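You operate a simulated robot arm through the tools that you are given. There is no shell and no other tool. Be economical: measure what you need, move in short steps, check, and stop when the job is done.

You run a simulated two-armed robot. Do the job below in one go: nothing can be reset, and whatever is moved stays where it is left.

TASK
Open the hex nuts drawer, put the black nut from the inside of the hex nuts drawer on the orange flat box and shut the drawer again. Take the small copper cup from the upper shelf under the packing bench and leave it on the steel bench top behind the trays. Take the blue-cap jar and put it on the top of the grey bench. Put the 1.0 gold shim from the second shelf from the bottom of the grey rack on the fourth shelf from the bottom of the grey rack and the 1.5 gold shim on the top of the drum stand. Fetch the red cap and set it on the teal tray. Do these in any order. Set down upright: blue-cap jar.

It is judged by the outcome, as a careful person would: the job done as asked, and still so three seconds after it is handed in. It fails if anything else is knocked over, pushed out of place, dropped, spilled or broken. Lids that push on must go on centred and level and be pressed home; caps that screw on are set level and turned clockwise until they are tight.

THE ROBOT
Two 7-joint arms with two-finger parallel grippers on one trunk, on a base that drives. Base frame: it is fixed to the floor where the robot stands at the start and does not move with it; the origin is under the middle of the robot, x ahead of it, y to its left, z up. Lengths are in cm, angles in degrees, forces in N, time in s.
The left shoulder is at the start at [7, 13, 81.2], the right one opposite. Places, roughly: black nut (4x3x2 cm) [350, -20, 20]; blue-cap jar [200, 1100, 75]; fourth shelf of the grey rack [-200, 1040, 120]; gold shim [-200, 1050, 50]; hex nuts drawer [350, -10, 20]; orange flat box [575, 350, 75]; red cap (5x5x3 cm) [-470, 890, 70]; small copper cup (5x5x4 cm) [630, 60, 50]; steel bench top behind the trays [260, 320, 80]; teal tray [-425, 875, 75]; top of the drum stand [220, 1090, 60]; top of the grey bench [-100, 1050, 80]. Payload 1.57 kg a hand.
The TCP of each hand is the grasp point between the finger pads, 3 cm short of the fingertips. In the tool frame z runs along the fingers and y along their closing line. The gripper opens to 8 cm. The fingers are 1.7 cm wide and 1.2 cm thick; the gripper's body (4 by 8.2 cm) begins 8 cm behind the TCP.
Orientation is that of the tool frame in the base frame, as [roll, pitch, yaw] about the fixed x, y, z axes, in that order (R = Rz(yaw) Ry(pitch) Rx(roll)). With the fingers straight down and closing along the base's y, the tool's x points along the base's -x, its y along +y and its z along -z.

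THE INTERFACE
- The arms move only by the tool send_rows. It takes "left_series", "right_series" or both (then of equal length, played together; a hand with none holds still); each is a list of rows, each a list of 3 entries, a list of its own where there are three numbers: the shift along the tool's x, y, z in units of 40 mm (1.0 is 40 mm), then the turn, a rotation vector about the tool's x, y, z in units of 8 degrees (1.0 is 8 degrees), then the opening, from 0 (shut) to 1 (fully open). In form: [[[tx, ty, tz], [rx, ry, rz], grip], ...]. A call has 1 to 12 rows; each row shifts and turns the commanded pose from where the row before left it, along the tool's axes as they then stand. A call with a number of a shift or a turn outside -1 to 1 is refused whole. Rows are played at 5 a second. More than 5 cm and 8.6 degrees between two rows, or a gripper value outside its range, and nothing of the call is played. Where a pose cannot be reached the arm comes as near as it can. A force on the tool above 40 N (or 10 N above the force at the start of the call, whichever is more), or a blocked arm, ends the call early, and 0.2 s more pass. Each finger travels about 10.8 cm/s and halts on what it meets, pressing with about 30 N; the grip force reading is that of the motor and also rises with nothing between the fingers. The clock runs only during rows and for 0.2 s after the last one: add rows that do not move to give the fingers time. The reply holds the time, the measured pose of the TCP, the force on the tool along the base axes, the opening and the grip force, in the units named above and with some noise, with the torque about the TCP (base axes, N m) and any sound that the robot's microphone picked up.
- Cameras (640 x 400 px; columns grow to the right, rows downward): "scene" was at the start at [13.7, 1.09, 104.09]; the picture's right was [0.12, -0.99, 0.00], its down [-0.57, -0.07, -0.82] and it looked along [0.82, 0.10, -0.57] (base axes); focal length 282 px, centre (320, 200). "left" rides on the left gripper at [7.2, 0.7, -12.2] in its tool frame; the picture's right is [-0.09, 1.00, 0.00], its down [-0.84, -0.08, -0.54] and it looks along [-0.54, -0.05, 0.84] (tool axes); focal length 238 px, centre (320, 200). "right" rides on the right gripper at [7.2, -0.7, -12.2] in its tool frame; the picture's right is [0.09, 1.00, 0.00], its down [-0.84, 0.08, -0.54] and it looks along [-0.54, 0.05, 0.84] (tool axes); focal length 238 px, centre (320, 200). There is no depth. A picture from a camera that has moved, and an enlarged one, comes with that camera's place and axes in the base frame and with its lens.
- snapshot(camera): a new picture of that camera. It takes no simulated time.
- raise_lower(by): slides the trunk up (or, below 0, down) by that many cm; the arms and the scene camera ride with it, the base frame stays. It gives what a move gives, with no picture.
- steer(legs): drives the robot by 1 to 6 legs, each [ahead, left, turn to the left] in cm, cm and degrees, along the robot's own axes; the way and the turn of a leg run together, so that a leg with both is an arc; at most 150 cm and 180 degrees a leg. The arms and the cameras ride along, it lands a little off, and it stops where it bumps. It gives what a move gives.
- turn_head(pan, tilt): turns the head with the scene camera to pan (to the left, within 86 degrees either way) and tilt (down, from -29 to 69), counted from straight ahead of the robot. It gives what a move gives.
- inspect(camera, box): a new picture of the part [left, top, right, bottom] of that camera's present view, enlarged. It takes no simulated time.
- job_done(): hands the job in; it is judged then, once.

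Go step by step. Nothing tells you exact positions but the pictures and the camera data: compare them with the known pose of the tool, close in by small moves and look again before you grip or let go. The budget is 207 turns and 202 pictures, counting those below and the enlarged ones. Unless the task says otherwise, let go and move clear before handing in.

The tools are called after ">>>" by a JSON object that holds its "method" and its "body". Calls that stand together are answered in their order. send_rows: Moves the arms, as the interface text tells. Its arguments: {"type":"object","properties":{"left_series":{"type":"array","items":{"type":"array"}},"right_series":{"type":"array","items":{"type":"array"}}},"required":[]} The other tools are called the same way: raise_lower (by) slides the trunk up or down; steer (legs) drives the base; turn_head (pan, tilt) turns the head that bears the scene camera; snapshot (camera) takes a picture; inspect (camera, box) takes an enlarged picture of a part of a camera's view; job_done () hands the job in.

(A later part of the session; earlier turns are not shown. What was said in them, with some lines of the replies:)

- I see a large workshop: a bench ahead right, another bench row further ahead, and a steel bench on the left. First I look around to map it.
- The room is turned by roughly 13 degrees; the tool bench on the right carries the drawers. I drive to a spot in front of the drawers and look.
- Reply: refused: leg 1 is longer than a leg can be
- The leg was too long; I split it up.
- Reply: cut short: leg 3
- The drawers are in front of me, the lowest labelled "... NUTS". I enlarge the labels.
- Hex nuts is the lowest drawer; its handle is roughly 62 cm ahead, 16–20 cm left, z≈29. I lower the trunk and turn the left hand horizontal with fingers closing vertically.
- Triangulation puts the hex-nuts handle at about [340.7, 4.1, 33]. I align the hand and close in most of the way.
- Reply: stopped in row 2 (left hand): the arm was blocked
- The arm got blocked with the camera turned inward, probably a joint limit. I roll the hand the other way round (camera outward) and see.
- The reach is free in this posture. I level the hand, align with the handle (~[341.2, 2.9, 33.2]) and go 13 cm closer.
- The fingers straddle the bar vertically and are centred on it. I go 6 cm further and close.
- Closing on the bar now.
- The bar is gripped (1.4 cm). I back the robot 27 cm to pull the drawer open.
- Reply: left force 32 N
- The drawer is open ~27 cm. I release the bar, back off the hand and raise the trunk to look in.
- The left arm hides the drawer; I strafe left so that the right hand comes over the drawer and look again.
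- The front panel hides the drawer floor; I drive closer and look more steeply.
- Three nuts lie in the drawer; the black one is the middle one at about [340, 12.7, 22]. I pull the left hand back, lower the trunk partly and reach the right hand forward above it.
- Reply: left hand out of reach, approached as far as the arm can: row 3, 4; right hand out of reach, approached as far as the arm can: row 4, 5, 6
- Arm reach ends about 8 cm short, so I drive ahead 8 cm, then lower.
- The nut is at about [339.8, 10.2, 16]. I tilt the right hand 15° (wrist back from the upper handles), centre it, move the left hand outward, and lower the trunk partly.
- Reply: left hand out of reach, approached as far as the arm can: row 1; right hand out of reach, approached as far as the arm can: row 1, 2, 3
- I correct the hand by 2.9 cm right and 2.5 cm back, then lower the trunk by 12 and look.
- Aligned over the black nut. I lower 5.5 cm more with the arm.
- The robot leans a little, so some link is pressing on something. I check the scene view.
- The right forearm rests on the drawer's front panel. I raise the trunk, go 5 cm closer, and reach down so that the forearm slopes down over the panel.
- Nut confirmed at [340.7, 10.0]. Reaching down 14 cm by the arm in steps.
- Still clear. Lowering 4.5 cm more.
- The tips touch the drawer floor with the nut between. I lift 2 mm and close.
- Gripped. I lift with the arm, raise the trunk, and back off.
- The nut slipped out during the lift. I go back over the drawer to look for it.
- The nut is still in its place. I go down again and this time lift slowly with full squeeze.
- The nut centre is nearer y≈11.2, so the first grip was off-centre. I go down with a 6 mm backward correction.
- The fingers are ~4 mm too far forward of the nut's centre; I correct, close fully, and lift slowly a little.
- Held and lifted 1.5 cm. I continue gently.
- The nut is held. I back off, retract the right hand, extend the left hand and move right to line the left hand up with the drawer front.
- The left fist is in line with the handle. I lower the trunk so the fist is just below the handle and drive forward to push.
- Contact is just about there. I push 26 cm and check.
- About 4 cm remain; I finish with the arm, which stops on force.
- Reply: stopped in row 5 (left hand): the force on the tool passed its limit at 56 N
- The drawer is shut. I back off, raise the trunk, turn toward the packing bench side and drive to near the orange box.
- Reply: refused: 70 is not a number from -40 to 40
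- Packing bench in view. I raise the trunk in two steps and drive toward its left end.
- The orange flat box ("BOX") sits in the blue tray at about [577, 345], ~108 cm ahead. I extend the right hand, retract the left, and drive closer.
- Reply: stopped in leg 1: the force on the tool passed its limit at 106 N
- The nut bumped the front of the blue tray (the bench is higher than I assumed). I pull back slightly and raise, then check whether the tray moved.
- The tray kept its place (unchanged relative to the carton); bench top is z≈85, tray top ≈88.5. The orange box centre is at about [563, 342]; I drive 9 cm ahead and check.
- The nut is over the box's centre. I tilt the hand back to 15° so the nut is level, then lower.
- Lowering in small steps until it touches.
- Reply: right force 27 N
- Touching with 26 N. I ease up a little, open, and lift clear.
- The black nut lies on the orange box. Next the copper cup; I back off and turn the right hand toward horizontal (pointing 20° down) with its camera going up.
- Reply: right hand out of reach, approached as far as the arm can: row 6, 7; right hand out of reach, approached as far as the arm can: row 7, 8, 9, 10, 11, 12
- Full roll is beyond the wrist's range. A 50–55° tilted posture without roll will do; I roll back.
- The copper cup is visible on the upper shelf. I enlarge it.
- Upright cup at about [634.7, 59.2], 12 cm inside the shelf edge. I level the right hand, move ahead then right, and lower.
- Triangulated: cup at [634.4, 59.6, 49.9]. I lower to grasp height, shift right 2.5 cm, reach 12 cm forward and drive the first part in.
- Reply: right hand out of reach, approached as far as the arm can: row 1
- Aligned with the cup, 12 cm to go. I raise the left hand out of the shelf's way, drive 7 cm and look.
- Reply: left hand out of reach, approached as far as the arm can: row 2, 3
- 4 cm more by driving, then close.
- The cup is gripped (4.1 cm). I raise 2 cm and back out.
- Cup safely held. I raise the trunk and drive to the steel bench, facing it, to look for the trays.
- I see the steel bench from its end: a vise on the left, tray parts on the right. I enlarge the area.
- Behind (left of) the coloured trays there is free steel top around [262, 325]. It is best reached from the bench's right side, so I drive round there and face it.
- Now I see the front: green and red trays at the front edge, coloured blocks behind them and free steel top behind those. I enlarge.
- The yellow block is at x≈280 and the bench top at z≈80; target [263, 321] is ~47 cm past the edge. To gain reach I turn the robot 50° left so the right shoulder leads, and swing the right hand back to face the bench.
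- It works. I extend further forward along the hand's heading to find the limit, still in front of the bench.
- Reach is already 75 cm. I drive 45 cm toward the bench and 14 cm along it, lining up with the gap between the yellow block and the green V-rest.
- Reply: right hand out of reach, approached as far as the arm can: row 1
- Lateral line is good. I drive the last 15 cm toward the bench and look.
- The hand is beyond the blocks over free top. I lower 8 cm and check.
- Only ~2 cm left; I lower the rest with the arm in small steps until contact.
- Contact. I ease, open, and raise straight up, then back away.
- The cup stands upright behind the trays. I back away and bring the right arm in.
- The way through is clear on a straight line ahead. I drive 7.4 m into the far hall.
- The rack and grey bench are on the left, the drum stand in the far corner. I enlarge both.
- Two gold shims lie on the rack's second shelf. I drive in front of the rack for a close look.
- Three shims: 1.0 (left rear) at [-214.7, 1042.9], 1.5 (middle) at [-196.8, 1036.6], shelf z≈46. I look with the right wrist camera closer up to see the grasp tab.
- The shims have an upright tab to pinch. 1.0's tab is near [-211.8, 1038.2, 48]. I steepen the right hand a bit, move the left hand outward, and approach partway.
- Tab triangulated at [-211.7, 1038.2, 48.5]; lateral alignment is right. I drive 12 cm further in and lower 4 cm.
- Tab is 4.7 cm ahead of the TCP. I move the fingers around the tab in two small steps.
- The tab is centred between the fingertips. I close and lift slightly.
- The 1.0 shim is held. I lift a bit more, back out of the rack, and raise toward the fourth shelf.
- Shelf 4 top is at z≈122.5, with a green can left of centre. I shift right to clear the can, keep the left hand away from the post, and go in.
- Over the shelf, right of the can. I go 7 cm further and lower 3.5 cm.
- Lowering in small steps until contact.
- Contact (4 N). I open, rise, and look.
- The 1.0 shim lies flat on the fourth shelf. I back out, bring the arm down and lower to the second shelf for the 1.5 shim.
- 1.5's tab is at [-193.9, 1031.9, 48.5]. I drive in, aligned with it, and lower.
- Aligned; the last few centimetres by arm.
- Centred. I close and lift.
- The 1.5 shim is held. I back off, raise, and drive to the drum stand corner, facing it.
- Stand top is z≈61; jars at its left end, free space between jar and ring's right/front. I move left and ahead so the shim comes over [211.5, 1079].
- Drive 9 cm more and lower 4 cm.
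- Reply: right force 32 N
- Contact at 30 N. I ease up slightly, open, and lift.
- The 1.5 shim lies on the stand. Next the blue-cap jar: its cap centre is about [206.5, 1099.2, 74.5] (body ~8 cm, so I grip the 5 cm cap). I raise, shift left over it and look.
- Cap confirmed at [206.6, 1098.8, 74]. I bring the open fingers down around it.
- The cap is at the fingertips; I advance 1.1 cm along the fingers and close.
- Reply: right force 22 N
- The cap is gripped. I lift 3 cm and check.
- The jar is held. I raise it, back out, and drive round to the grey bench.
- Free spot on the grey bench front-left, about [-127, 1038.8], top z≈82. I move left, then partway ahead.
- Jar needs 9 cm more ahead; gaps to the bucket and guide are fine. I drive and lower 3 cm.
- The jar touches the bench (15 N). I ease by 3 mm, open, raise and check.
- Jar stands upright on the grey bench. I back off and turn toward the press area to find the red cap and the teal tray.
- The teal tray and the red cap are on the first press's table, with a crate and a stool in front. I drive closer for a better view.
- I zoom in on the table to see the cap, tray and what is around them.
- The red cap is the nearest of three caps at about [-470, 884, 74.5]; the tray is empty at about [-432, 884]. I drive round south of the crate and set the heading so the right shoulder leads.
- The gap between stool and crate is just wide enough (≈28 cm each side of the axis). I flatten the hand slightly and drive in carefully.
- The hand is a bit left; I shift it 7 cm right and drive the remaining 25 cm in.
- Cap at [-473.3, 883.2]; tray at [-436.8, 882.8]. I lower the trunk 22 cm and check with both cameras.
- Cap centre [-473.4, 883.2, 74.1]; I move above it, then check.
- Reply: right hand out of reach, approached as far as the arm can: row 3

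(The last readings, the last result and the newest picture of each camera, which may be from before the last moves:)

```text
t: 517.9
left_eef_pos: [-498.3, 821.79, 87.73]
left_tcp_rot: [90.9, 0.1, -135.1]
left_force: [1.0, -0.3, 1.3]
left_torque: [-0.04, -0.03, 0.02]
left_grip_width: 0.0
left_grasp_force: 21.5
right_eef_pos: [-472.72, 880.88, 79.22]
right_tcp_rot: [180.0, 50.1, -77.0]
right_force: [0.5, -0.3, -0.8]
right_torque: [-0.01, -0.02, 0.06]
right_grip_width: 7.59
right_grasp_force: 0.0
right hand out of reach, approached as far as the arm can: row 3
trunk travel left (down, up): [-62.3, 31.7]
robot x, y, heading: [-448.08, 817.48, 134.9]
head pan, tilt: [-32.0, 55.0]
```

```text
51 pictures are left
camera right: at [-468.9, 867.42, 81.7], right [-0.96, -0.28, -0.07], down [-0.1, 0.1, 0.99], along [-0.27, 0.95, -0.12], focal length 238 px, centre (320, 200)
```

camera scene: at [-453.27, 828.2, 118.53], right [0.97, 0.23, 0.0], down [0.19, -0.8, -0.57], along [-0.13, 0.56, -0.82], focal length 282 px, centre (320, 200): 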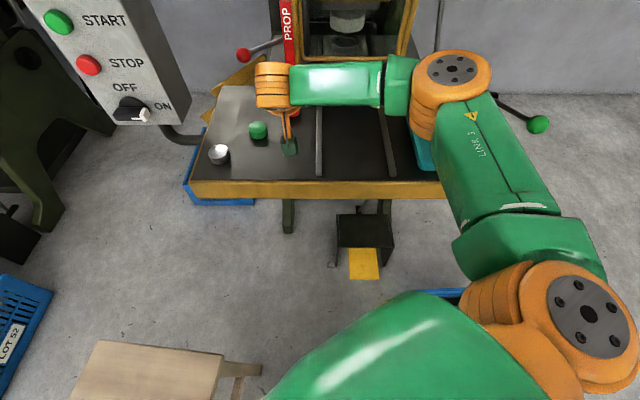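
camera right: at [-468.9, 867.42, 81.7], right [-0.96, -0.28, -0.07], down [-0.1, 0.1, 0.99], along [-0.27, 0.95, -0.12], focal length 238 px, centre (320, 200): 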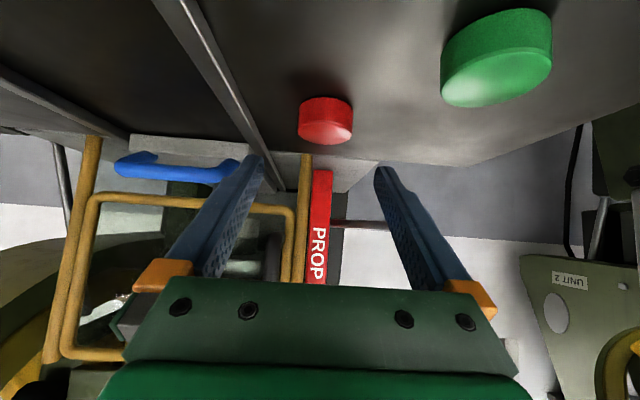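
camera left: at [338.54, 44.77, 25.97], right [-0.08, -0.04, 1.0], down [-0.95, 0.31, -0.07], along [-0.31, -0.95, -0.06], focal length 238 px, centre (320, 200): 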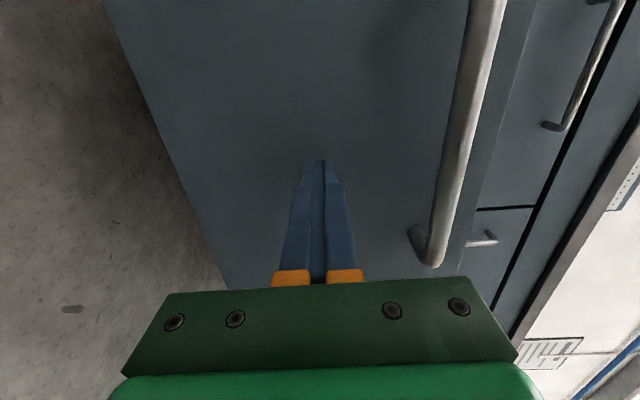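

Just above the cap. I lower 3.3 cm with the trunk.

>>> {"method": "raise_lower", "body": {"by": -3.2}}

>>> {"method": "snapshot", "body": {"camera": "right"}}

```text
t: 518.6
left_eef_pos: [-498.2, 821.81, 84.6]
left_tcp_rot: [91.0, 0.2, -135.1]
left_force: [-0.6, 1.2, 1.2]
left_torque: [-0.02, 0.0, 0.02]
left_grip_width: 0.0
left_grasp_force: 21.5
right_eef_pos: [-472.69, 880.96, 76.25]
right_tcp_rot: [-179.7, 50.2, -77.2]
right_force: [-0.2, -0.2, -0.7]
right_torque: [-0.02, 0.03, -0.01]
right_grip_width: 7.6
right_grasp_force: 0.0
trunk travel left (down, up): [-59.1, 34.9]
robot x, y, heading: [-447.76, 817.91, 135.3]
head pan, tilt: [-32.0, 55.0]
```

```text
50 pictures are left
camera right: at [-468.91, 867.42, 78.52], right [-0.96, -0.28, -0.07], down [-0.1, 0.1, 0.99], along [-0.27, 0.96, -0.12], focal length 238 px, centre (320, 200)
```

right: 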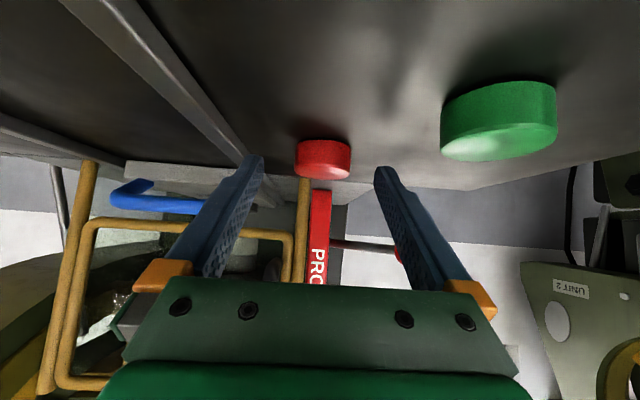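

>>> {"method": "raise_lower", "body": {"by": -0.9}}

>>> {"method": "send_rows", "body": {"right_series": [[[0, 0, 0], [0, 0, 0], 0.75], [[0, 0, 0], [0, 0, 0], 0.5], [[0, 0, 0], [0, 0, 0], 0.2], [[0, 0, 0], [0, 0, 0], 0], [[0, 0, 0], [0, 0, 0], 0]]}}

>>> {"method": "snapshot", "body": {"camera": "right"}}

```text
t: 519.2
left_eef_pos: [-498.25, 821.76, 83.62]
left_tcp_rot: [90.9, 0.1, -135.1]
left_force: [-0.7, -0.1, 0.7]
left_torque: [0.01, 0.0, 0.01]
left_grip_width: 0.0
left_grasp_force: 21.8
right_eef_pos: [-472.62, 880.87, 75.32]
right_tcp_rot: [-179.7, 50.2, -77.1]
right_force: [-0.5, 0.0, -0.5]
right_torque: [0.03, 0.0, -0.01]
right_grip_width: 7.6
right_grasp_force: 0.0
trunk travel left (down, up): [-58.2, 35.8]
robot x, y, heading: [-447.84, 817.69, 135.2]
head pan, tilt: [-32.0, 55.0]
```

```text
t: 520.4
left_eef_pos: [-498.15, 821.76, 83.67]
left_tcp_rot: [90.9, 0.2, -135.1]
left_force: [0.5, 0.1, -0.8]
left_torque: [0.03, -0.01, -0.02]
left_grip_width: 0.0
left_grasp_force: 21.1
right_eef_pos: [-472.67, 880.9, 75.39]
right_tcp_rot: [-179.8, 50.1, -77.0]
right_force: [0.1, 0.3, -1.2]
right_torque: [0.0, 0.05, 0.0]
right_grip_width: 0.02
right_grasp_force: 21.2
trunk travel left (down, up): [-58.2, 35.8]
robot x, y, heading: [-447.75, 817.49, 135.0]
head pan, tilt: [-32.0, 55.0]
```

```text
49 pictures are left
camera right: at [-468.92, 867.43, 77.62], right [-0.96, -0.28, -0.07], down [-0.1, 0.1, 0.99], along [-0.27, 0.96, -0.12], focal length 238 px, centre (320, 200)
```

right: 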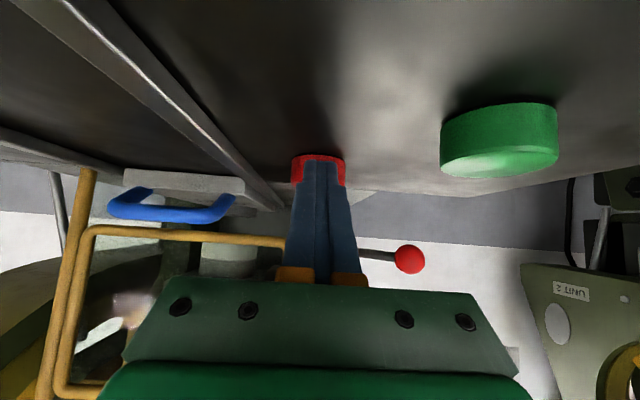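

The fingers closed just in front of the cap, so it is ~3–4 cm farther. I reopen, advance the base 3.5 cm along the hand's direction and look again.

>>> {"method": "send_rows", "body": {"right_series": [[[0, 0, 0], [0, 0, 0], 0.5], [[0, 0, 0], [0, 0, 0], 0.95], [[0, 0, 0], [0, 0, 0], 0.95], [[0, 0, 0], [0, 0, 0], 0.95]]}}

>>> {"method": "snapshot", "body": {"camera": "right"}}

>>> {"method": "steer", "body": {"legs": [[2.9, -1.9, 0]]}}

>>> {"method": "snapshot", "body": {"camera": "right"}}

```text
t: 521.4
left_eef_pos: [-498.16, 821.7, 83.6]
left_tcp_rot: [90.8, 0.1, -135.2]
left_force: [0.3, 0.3, -0.7]
left_torque: [0.04, -0.01, 0.01]
left_grip_width: 0.01
left_grasp_force: 21.2
right_eef_pos: [-472.62, 880.93, 75.42]
right_tcp_rot: [-179.8, 50.0, -77.2]
right_force: [-0.1, 0.1, 0.2]
right_torque: [0.02, 0.01, -0.01]
right_grip_width: 7.6
right_grasp_force: 0.1
trunk travel left (down, up): [-58.2, 35.8]
robot x, y, heading: [-447.91, 817.22, 135.2]
head pan, tilt: [-32.0, 55.0]
```

```text
48 pictures are left
camera right: at [-468.92, 867.43, 77.62], right [-0.96, -0.28, -0.07], down [-0.1, 0.1, 0.99], along [-0.27, 0.96, -0.12], focal length 238 px, centre (320, 200)
```

right: 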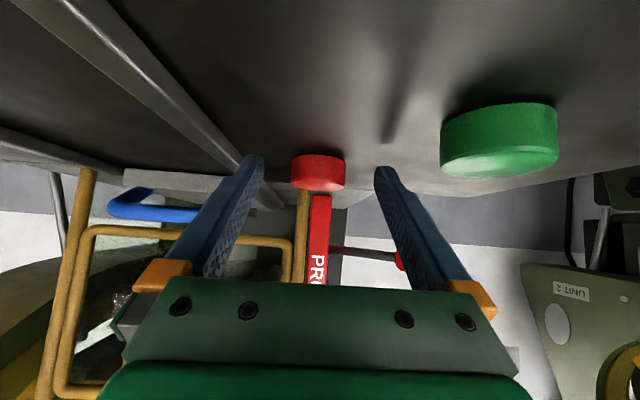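

```text
t: 522.3
left_eef_pos: [-498.89, 825.15, 83.55]
left_tcp_rot: [90.9, 0.3, -135.0]
left_force: [-0.3, -0.5, 0.3]
left_torque: [-0.01, 0.02, 0.06]
left_grip_width: 0.02
left_grasp_force: 21.4
right_eef_pos: [-473.5, 884.3, 75.33]
right_tcp_rot: [-179.7, 50.2, -77.0]
right_force: [0.3, -0.5, 0.4]
right_torque: [-0.02, 0.0, -0.02]
right_grip_width: 7.6
right_grasp_force: 0.0
trunk travel left (down, up): [-58.2, 35.8]
robot x, y, heading: [-448.5, 820.78, 134.9]
head pan, tilt: [-32.0, 55.0]
```

```text
47 pictures are left
camera right: at [-469.63, 870.77, 77.65], right [-0.96, -0.28, -0.07], down [-0.1, 0.1, 0.99], along [-0.27, 0.96, -0.12], focal length 238 px, centre (320, 200)
```

right: 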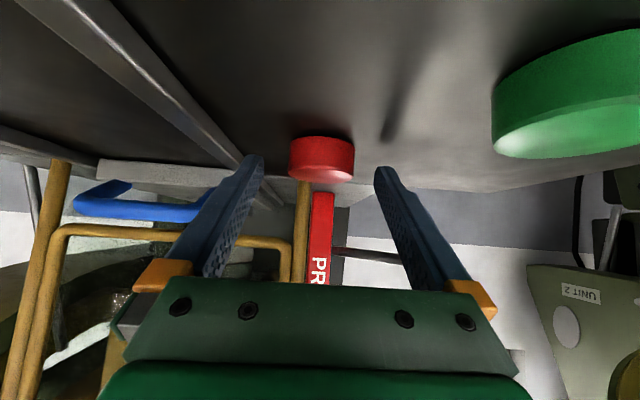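

The cap is now between the fingertips, ~0.8 cm low. I lower 0.7 cm and close.

>>> {"method": "raise_lower", "body": {"by": -0.7}}

>>> {"method": "send_rows", "body": {"right_series": [[[0, 0, 0], [0, 0, 0], 0.75], [[0, 0, 0], [0, 0, 0], 0.5], [[0, 0, 0], [0, 0, 0], 0.2], [[0, 0, 0], [0, 0, 0], 0], [[0, 0, 0], [0, 0, 0], 0]]}}

>>> {"method": "snapshot", "body": {"camera": "right"}}

```text
t: 522.9
left_eef_pos: [-498.88, 825.09, 82.92]
left_tcp_rot: [90.9, 0.0, -135.1]
left_force: [-0.6, -0.4, 0.1]
left_torque: [0.03, -0.01, 0.0]
left_grip_width: 0.0
left_grasp_force: 21.1
right_eef_pos: [-473.51, 884.27, 74.65]
right_tcp_rot: [-179.8, 50.1, -77.0]
right_force: [0.2, 0.2, 0.5]
right_torque: [0.0, 0.02, 0.01]
right_grip_width: 7.59
right_grasp_force: 0.0
trunk travel left (down, up): [-57.5, 36.5]
robot x, y, heading: [-449.03, 820.85, 135.3]
head pan, tilt: [-32.0, 55.0]
```

```text
t: 524.0
left_eef_pos: [-498.86, 825.11, 82.92]
left_tcp_rot: [90.9, 0.2, -135.2]
left_force: [0.2, -0.2, -0.1]
left_torque: [-0.01, -0.02, 0.0]
left_grip_width: 0.0
left_grasp_force: 21.4
right_eef_pos: [-473.39, 884.32, 74.6]
right_tcp_rot: [-179.7, 50.3, -77.1]
right_force: [0.4, -0.4, -0.1]
right_torque: [-0.04, 0.01, 0.02]
right_grip_width: 4.23
right_grasp_force: 30.1
trunk travel left (down, up): [-57.5, 36.5]
robot x, y, heading: [-448.77, 821.04, 135.0]
head pan, tilt: [-32.0, 55.0]
```

```text
46 pictures are left
camera right: at [-469.64, 870.82, 76.92], right [-0.96, -0.28, -0.07], down [-0.1, 0.1, 0.99], along [-0.27, 0.96, -0.12], focal length 238 px, centre (320, 200)
```

right: 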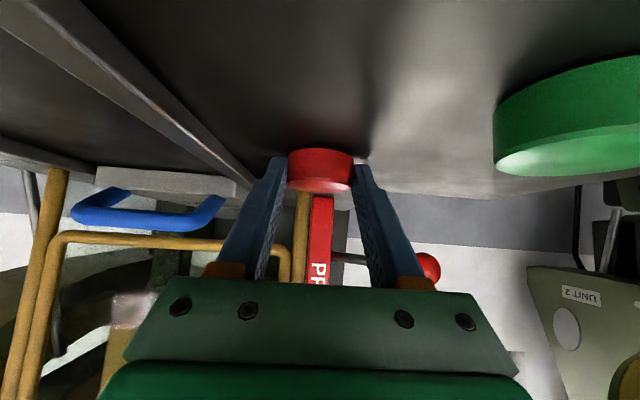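

Gripped (4.2 cm). I lift 2 cm, check, then more.

>>> {"method": "raise_lower", "body": {"by": 2}}

>>> {"method": "steer", "body": {"legs": [[-3.4, 2.1, 0]]}}

>>> {"method": "raise_lower", "body": {"by": 11}}

>>> {"method": "snapshot", "body": {"camera": "right"}}

>>> {"method": "snapshot", "body": {"camera": "scene"}}

```text
t: 524.7
left_eef_pos: [-498.84, 825.14, 84.99]
left_tcp_rot: [91.0, 0.2, -135.1]
left_force: [-0.4, 0.5, 0.9]
left_torque: [-0.02, 0.0, 0.01]
left_grip_width: 0.0
left_grasp_force: 20.9
right_eef_pos: [-473.56, 884.26, 76.62]
right_tcp_rot: [-179.7, 50.2, -77.0]
right_force: [0.2, -0.8, -1.1]
right_torque: [-0.01, 0.02, 0.06]
right_grip_width: 4.23
right_grasp_force: 30.0
trunk travel left (down, up): [-59.5, 34.5]
robot x, y, heading: [-448.77, 821.35, 135.3]
head pan, tilt: [-32.0, 55.0]
```

```text
t: 525.6
left_eef_pos: [-497.94, 821.31, 84.99]
left_tcp_rot: [90.9, 0.1, -135.1]
left_force: [0.8, -0.5, -0.4]
left_torque: [0.01, -0.02, 0.0]
left_grip_width: 0.0
left_grasp_force: 21.7
right_eef_pos: [-472.42, 880.44, 76.59]
right_tcp_rot: [-179.8, 50.2, -77.1]
right_force: [0.5, -1.2, -0.2]
right_torque: [0.0, -0.01, -0.02]
right_grip_width: 4.25
right_grasp_force: 29.7
trunk travel left (down, up): [-59.5, 34.5]
robot x, y, heading: [-447.7, 817.08, 135.2]
head pan, tilt: [-32.0, 55.0]
```

```text
t: 527.0
left_eef_pos: [-498.0, 821.36, 95.93]
left_tcp_rot: [90.8, 0.2, -135.2]
left_force: [0.4, -0.3, 0.8]
left_torque: [0.01, -0.03, -0.01]
left_grip_width: 0.02
left_grasp_force: 21.2
right_eef_pos: [-472.45, 880.38, 87.62]
right_tcp_rot: [-179.8, 50.1, -77.2]
right_force: [-0.6, 0.3, -0.2]
right_torque: [-0.04, -0.04, 0.0]
right_grip_width: 4.26
right_grasp_force: 29.9
trunk travel left (down, up): [-70.5, 23.5]
robot x, y, heading: [-447.69, 817.17, 135.2]
head pan, tilt: [-32.0, 55.0]
```

```text
45 pictures are left
camera right: at [-468.67, 866.94, 89.9], right [-0.96, -0.28, -0.07], down [-0.1, 0.1, 0.99], along [-0.27, 0.96, -0.12], focal length 238 px, centre (320, 200)
```

right: 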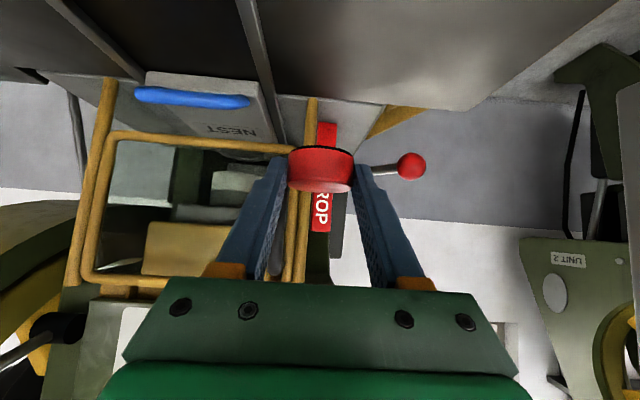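

```text
44 pictures are left
camera scene: at [-453.03, 827.73, 126.72], right [0.97, 0.23, 0.0], down [0.19, -0.8, -0.57], along [-0.13, 0.56, -0.82], focal length 282 px, centre (320, 200)
```

scene: 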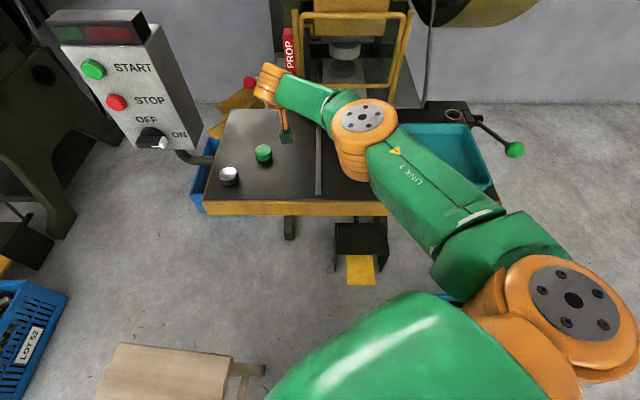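

Cap held. I move the hand 35 cm right and 6 cm back, over the teal tray.

>>> {"method": "send_rows", "body": {"right_series": [[[0.1, -0.85, -0.12], [0, 0, 0], 0], [[0.1, -0.88, -0.12], [0, 0, 0], 0], [[0.1, -0.88, -0.12], [0, 0, 0], 0], [[0.1, -0.88, -0.12], [0, 0, 0], 0], [[0.1, -0.88, -0.12], [0, 0, 0], 0], [[0.1, -0.88, -0.12], [0, 0, 0], 0], [[0.1, -0.88, -0.12], [0, 0, 0], 0], [[0.1, -0.88, -0.12], [0, 0, 0], 0], [[0.1, -0.88, -0.12], [0, 0, 0], 0], [[0.06, -0.85, -0.07], [0, 0, 0], 0], [[0, 0, 0], [0, 0, 0], 0]]}}

>>> {"method": "snapshot", "body": {"camera": "right"}}

>>> {"method": "snapshot", "body": {"camera": "scene"}}

```text
t: 529.4
left_eef_pos: [-498.01, 821.3, 95.87]
left_tcp_rot: [90.9, 0.3, -135.2]
left_force: [-0.8, 0.8, -0.5]
left_torque: [0.01, -0.03, -0.03]
left_grip_width: 0.0
left_grasp_force: 21.6
right_eef_pos: [-436.93, 882.2, 87.81]
right_tcp_rot: [-179.8, 50.2, -77.0]
right_force: [-0.3, 0.3, -0.9]
right_torque: [-0.03, -0.01, -0.02]
right_grip_width: 4.26
right_grasp_force: 30.1
trunk travel left (down, up): [-70.5, 23.5]
robot x, y, heading: [-448.04, 816.88, 135.3]
head pan, tilt: [-32.0, 55.0]
```

```text
43 pictures are left
camera right: at [-433.18, 868.83, 90.0], right [-0.96, -0.28, -0.07], down [-0.1, 0.1, 0.99], along [-0.27, 0.96, -0.12], focal length 238 px, centre (320, 200)
```

right: 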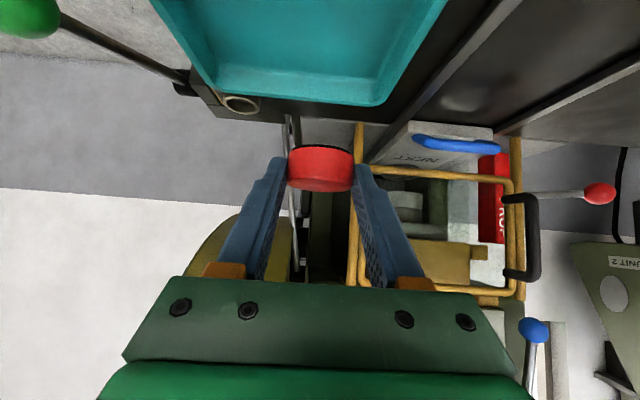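

```text
42 pictures are left
camera scene: at [-453.04, 827.73, 126.72], right [0.97, 0.23, 0.0], down [0.19, -0.8, -0.57], along [-0.13, 0.56, -0.82], focal length 282 px, centre (320, 200)
```

scene: 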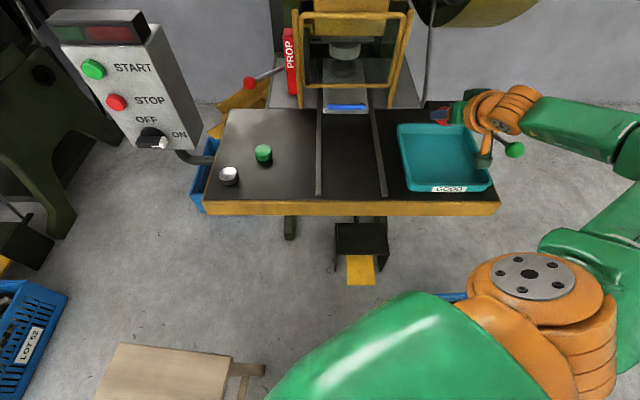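

I shift 2 cm right and 1 cm forward toward the tray's centre and lower 9 cm.

>>> {"method": "send_rows", "body": {"right_series": [[[-0.16, -0.5, 0.19], [0, 0, 0], 0], [[0, 0, 0], [0, 0, 0], 0]]}}

>>> {"method": "raise_lower", "body": {"by": -9}}

>>> {"method": "snapshot", "body": {"camera": "right"}}

>>> {"method": "snapshot", "body": {"camera": "scene"}}

```text
t: 530.0
left_eef_pos: [-498.0, 821.22, 95.97]
left_tcp_rot: [90.9, 0.2, -135.0]
left_force: [0.4, -0.5, -0.2]
left_torque: [0.02, 0.01, 0.02]
left_grip_width: 0.01
left_grasp_force: 21.2
right_eef_pos: [-435.1, 883.6, 87.81]
right_tcp_rot: [-179.9, 50.2, -77.1]
right_force: [-1.0, -1.2, 0.3]
right_torque: [0.0, 0.0, 0.01]
right_grip_width: 4.26
right_grasp_force: 29.8
trunk travel left (down, up): [-70.5, 23.5]
robot x, y, heading: [-448.0, 817.09, 135.2]
head pan, tilt: [-32.0, 55.0]
```

```text
t: 531.3
left_eef_pos: [-497.88, 821.26, 86.94]
left_tcp_rot: [90.9, 0.1, -135.1]
left_force: [-0.9, -0.2, 0.5]
left_torque: [-0.03, -0.01, -0.02]
left_grip_width: 0.0
left_grasp_force: 21.4
right_eef_pos: [-435.21, 883.83, 78.68]
right_tcp_rot: [-179.9, 50.1, -77.1]
right_force: [-0.4, -0.1, -1.6]
right_torque: [-0.01, -0.01, 0.01]
right_grip_width: 4.23
right_grasp_force: 30.2
trunk travel left (down, up): [-61.5, 32.5]
robot x, y, heading: [-447.87, 817.08, 135.1]
head pan, tilt: [-32.0, 55.0]
```

```text
41 pictures are left
camera right: at [-431.47, 870.22, 81.01], right [-0.96, -0.28, -0.07], down [-0.1, 0.1, 0.99], along [-0.27, 0.96, -0.12], focal length 238 px, centre (320, 200)
```

right: 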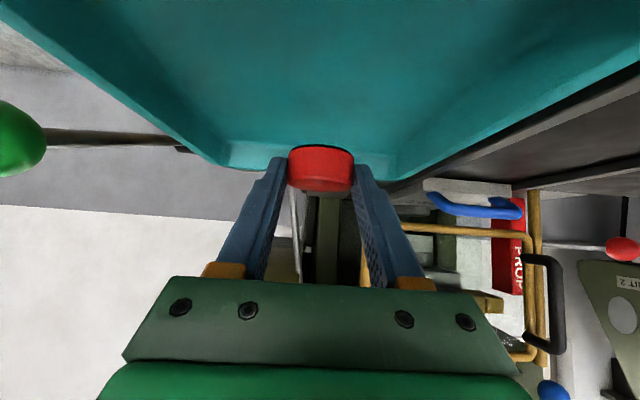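

```text
40 pictures are left
camera scene: at [-452.99, 827.71, 117.73], right [0.97, 0.23, 0.0], down [0.19, -0.8, -0.57], along [-0.13, 0.56, -0.82], focal length 282 px, centre (320, 200)
```

scene: 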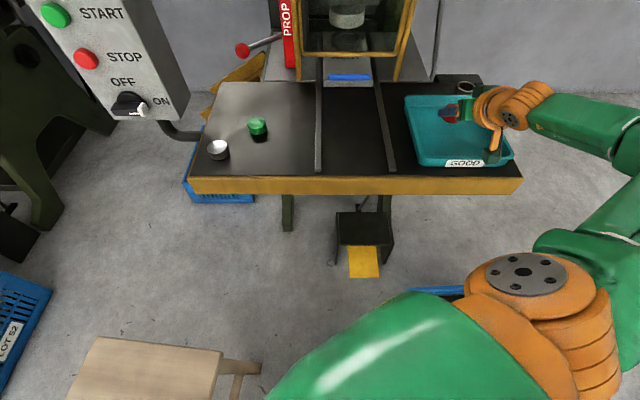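

Over the tray. Lowering 2.3 cm, then small steps to contact.

>>> {"method": "raise_lower", "body": {"by": -2.3}}

>>> {"method": "send_rows", "body": {"right_series": [[[0.08, 0, 0.065], [0, 0, 0], 0], [[0.06, 0, 0.05], [0, 0, 0], 0], [[0, 0, 0], [0, 0, 0], 0]]}}

>>> {"method": "snapshot", "body": {"camera": "right"}}

```text
t: 532.0
left_eef_pos: [-497.87, 821.25, 84.56]
left_tcp_rot: [90.9, 0.2, -135.1]
left_force: [0.5, 0.7, 0.2]
left_torque: [0.0, -0.01, -0.02]
left_grip_width: 0.0
left_grasp_force: 21.6
right_eef_pos: [-435.23, 883.61, 76.41]
right_tcp_rot: [-179.9, 50.2, -77.1]
right_force: [-0.3, 0.0, -0.8]
right_torque: [-0.01, -0.03, -0.02]
right_grip_width: 4.22
right_grasp_force: 29.3
trunk travel left (down, up): [-59.2, 34.8]
robot x, y, heading: [-447.6, 817.02, 135.2]
head pan, tilt: [-32.0, 55.0]
```

```text
t: 532.8
left_eef_pos: [-497.9, 821.31, 84.61]
left_tcp_rot: [90.9, 0.1, -135.2]
left_force: [-0.1, 0.2, 0.0]
left_torque: [0.0, 0.01, 0.0]
left_grip_width: 0.0
left_grasp_force: 21.3
right_eef_pos: [-435.33, 883.71, 75.62]
right_tcp_rot: [-179.9, 50.1, -77.0]
right_force: [0.0, -1.0, -0.5]
right_torque: [0.01, -0.03, 0.0]
right_grip_width: 4.25
right_grasp_force: 29.9
trunk travel left (down, up): [-59.2, 34.8]
robot x, y, heading: [-447.85, 817.41, 134.9]
head pan, tilt: [-32.0, 55.0]
```

```text
39 pictures are left
camera right: at [-431.5, 870.23, 77.99], right [-0.96, -0.28, -0.07], down [-0.1, 0.1, 0.99], along [-0.27, 0.96, -0.12], focal length 238 px, centre (320, 200)
```

right: 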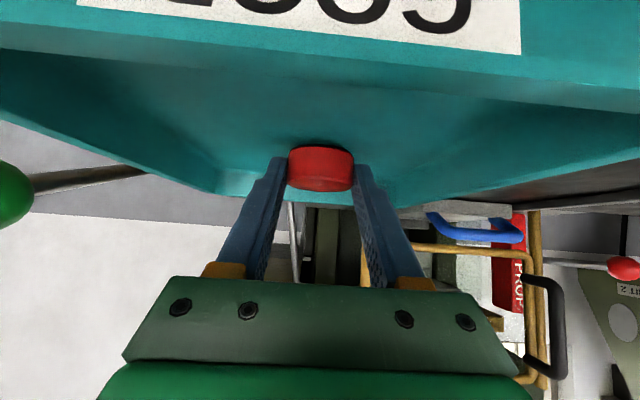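

>>> {"method": "send_rows", "body": {"right_series": [[[0.05, 0, 0.04], [0, 0, 0], 0], [[0.05, 0, 0.04], [0, 0, 0], 0], [[0.04, 0, 0.035], [0, 0, 0], 0], [[0, 0, 0], [0, 0, 0], 0]]}}

>>> {"method": "inspect", "body": {"camera": "right", "box": [220, 90, 420, 220]}}

```text
t: 533.8
left_eef_pos: [-497.96, 821.26, 84.63]
left_tcp_rot: [90.8, 0.2, -135.1]
left_force: [-0.7, 0.1, -0.5]
left_torque: [-0.01, 0.02, -0.02]
left_grip_width: 0.0
left_grasp_force: 21.2
right_eef_pos: [-435.22, 883.56, 75.04]
right_tcp_rot: [-179.7, 50.4, -77.1]
right_force: [0.8, 1.5, 4.7]
right_torque: [0.12, 0.0, -0.06]
right_grip_width: 4.24
right_grasp_force: 30.1
trunk travel left (down, up): [-59.2, 34.8]
robot x, y, heading: [-447.55, 817.45, 135.2]
head pan, tilt: [-32.0, 55.0]
```

```text
3.08 times, centred on (320, 155) of right
camera zoom: at [-431.45, 870.18, 77.37], right [-0.96, -0.28, -0.07], down [-0.1, 0.1, 0.99], along [-0.27, 0.96, -0.12], focal length 733 px, centre (320, 338)
```

zoom: 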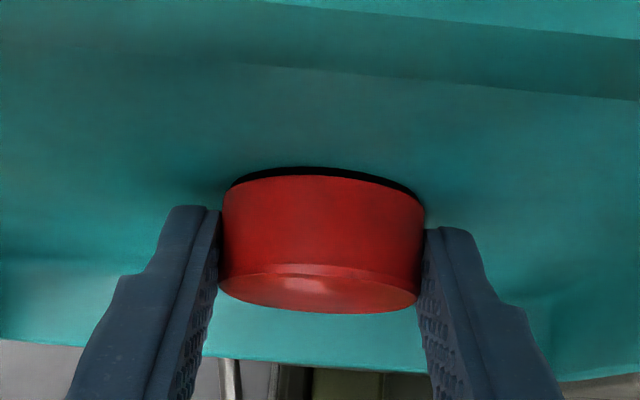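

Contact; the height matches the tray floor. I open and rise.

>>> {"method": "send_rows", "body": {"right_series": [[[0, 0, 0], [0, 0, 0], 0.6], [[0, 0, 0], [0, 0, 0], 0.75], [[0, 0, 0], [0, 0, 0], 0.9], [[0, 0, 0], [0, 0, 0], 0.9]]}}

>>> {"method": "raise_lower", "body": {"by": 14}}

>>> {"method": "snapshot", "body": {"camera": "scene"}}

>>> {"method": "snapshot", "body": {"camera": "right"}}

```text
t: 534.8
left_eef_pos: [-497.93, 821.22, 84.63]
left_tcp_rot: [90.9, 0.3, -135.1]
left_force: [-0.1, -0.9, -0.7]
left_torque: [-0.01, 0.0, -0.01]
left_grip_width: 0.0
left_grasp_force: 21.0
right_eef_pos: [-435.19, 883.69, 74.93]
right_tcp_rot: [-180.0, 50.1, -77.1]
right_force: [0.5, 0.4, 0.7]
right_torque: [0.0, 0.01, -0.03]
right_grip_width: 7.2
right_grasp_force: 0.0
trunk travel left (down, up): [-59.2, 34.8]
robot x, y, heading: [-447.93, 817.37, 135.4]
head pan, tilt: [-32.0, 55.0]
```

```text
t: 536.4
left_eef_pos: [-497.92, 821.26, 98.69]
left_tcp_rot: [90.9, 0.1, -135.1]
left_force: [1.6, 0.4, -0.4]
left_torque: [0.0, 0.02, -0.01]
left_grip_width: 0.0
left_grasp_force: 21.3
right_eef_pos: [-435.23, 883.66, 88.99]
right_tcp_rot: [-179.7, 50.1, -77.1]
right_force: [-0.1, 0.4, 0.8]
right_torque: [-0.02, -0.01, 0.03]
right_grip_width: 7.16
right_grasp_force: 0.0
trunk travel left (down, up): [-73.2, 20.8]
robot x, y, heading: [-447.73, 816.84, 135.2]
head pan, tilt: [-32.0, 55.0]
```

```text
37 pictures are left
camera scene: at [-453.0, 827.71, 129.43], right [0.97, 0.23, 0.0], down [0.19, -0.8, -0.57], along [-0.13, 0.56, -0.82], focal length 282 px, centre (320, 200)
```

scene: 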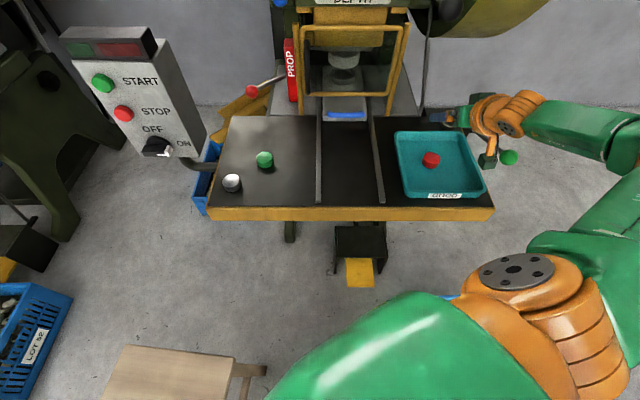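

```text
36 pictures are left
camera right: at [-431.45, 870.23, 91.28], right [-0.96, -0.28, -0.07], down [-0.1, 0.1, 0.99], along [-0.27, 0.96, -0.12], focal length 238 px, centre (320, 200)
```

right: 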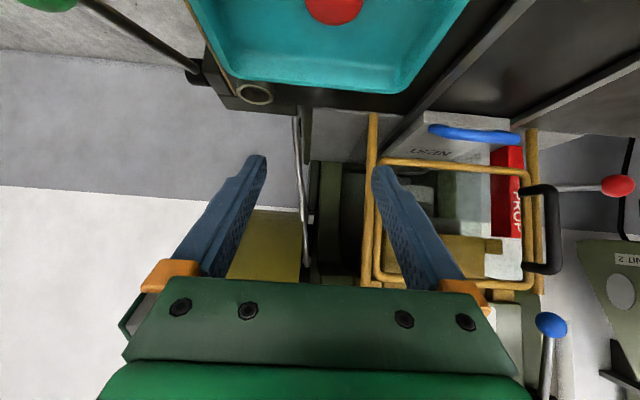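

The red cap lies in the teal tray. I back out the way I came, clear of the crate and stool.

>>> {"method": "steer", "body": {"legs": [[-23, 10.5, 0], [-24, 11, 0]]}}

>>> {"method": "snapshot", "body": {"camera": "scene"}}

```text
t: 539.7
left_eef_pos: [-480.15, 773.13, 98.63]
left_tcp_rot: [90.9, 0.1, -135.2]
left_force: [-0.2, -0.1, -0.6]
left_torque: [0.01, 0.03, -0.03]
left_grip_width: 0.0
left_grasp_force: 21.2
right_eef_pos: [-417.36, 835.43, 88.93]
right_tcp_rot: [-179.8, 50.2, -77.3]
right_force: [0.7, 0.1, 0.2]
right_torque: [0.01, 0.03, 0.0]
right_grip_width: 7.2
right_grasp_force: 0.0
trunk travel left (down, up): [-73.2, 20.8]
robot x, y, heading: [-430.07, 768.94, 135.0]
head pan, tilt: [-32.0, 55.0]
```

```text
35 pictures are left
camera scene: at [-435.22, 779.45, 129.42], right [0.97, 0.22, 0.0], down [0.18, -0.8, -0.57], along [-0.13, 0.56, -0.82], focal length 282 px, centre (320, 200)
```

scene: 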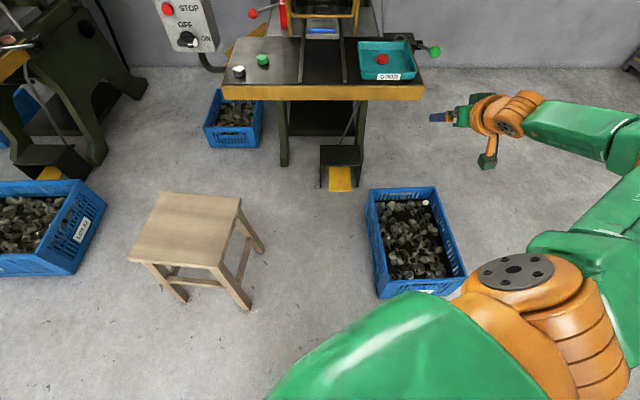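

Everything is in its place; the stool and crates stand undisturbed, and both hands are clear. I hand the job in.

>>> {"method": "job_done", "body": {}}

```text
The job is handed in.
```

The job is handed in, with every item put where you asked:

- **Black nut:** it lies on the orange flat box, and the hex nuts drawer is shut. The nut slipped once inside the drawer during the first lift. While I carried it, it also bumped the front of the blue tray on the packing bench hard (106 N). I checked the tray against the carton beside it, and it had not moved.
- **Small copper cup:** it stands upright on the steel bench top behind the trays.
- **Blue-cap jar:** it stands upright on the grey bench.
- **1.0 gold shim:** it lies flat on the fourth shelf of the grey rack.
- **1.5 gold shim:** it lies flat on the top of the drum stand.
- **Red cap:** it lies in the teal tray.

In the last picture the stool and crates in front of the press are where they were, and both hands are clear.
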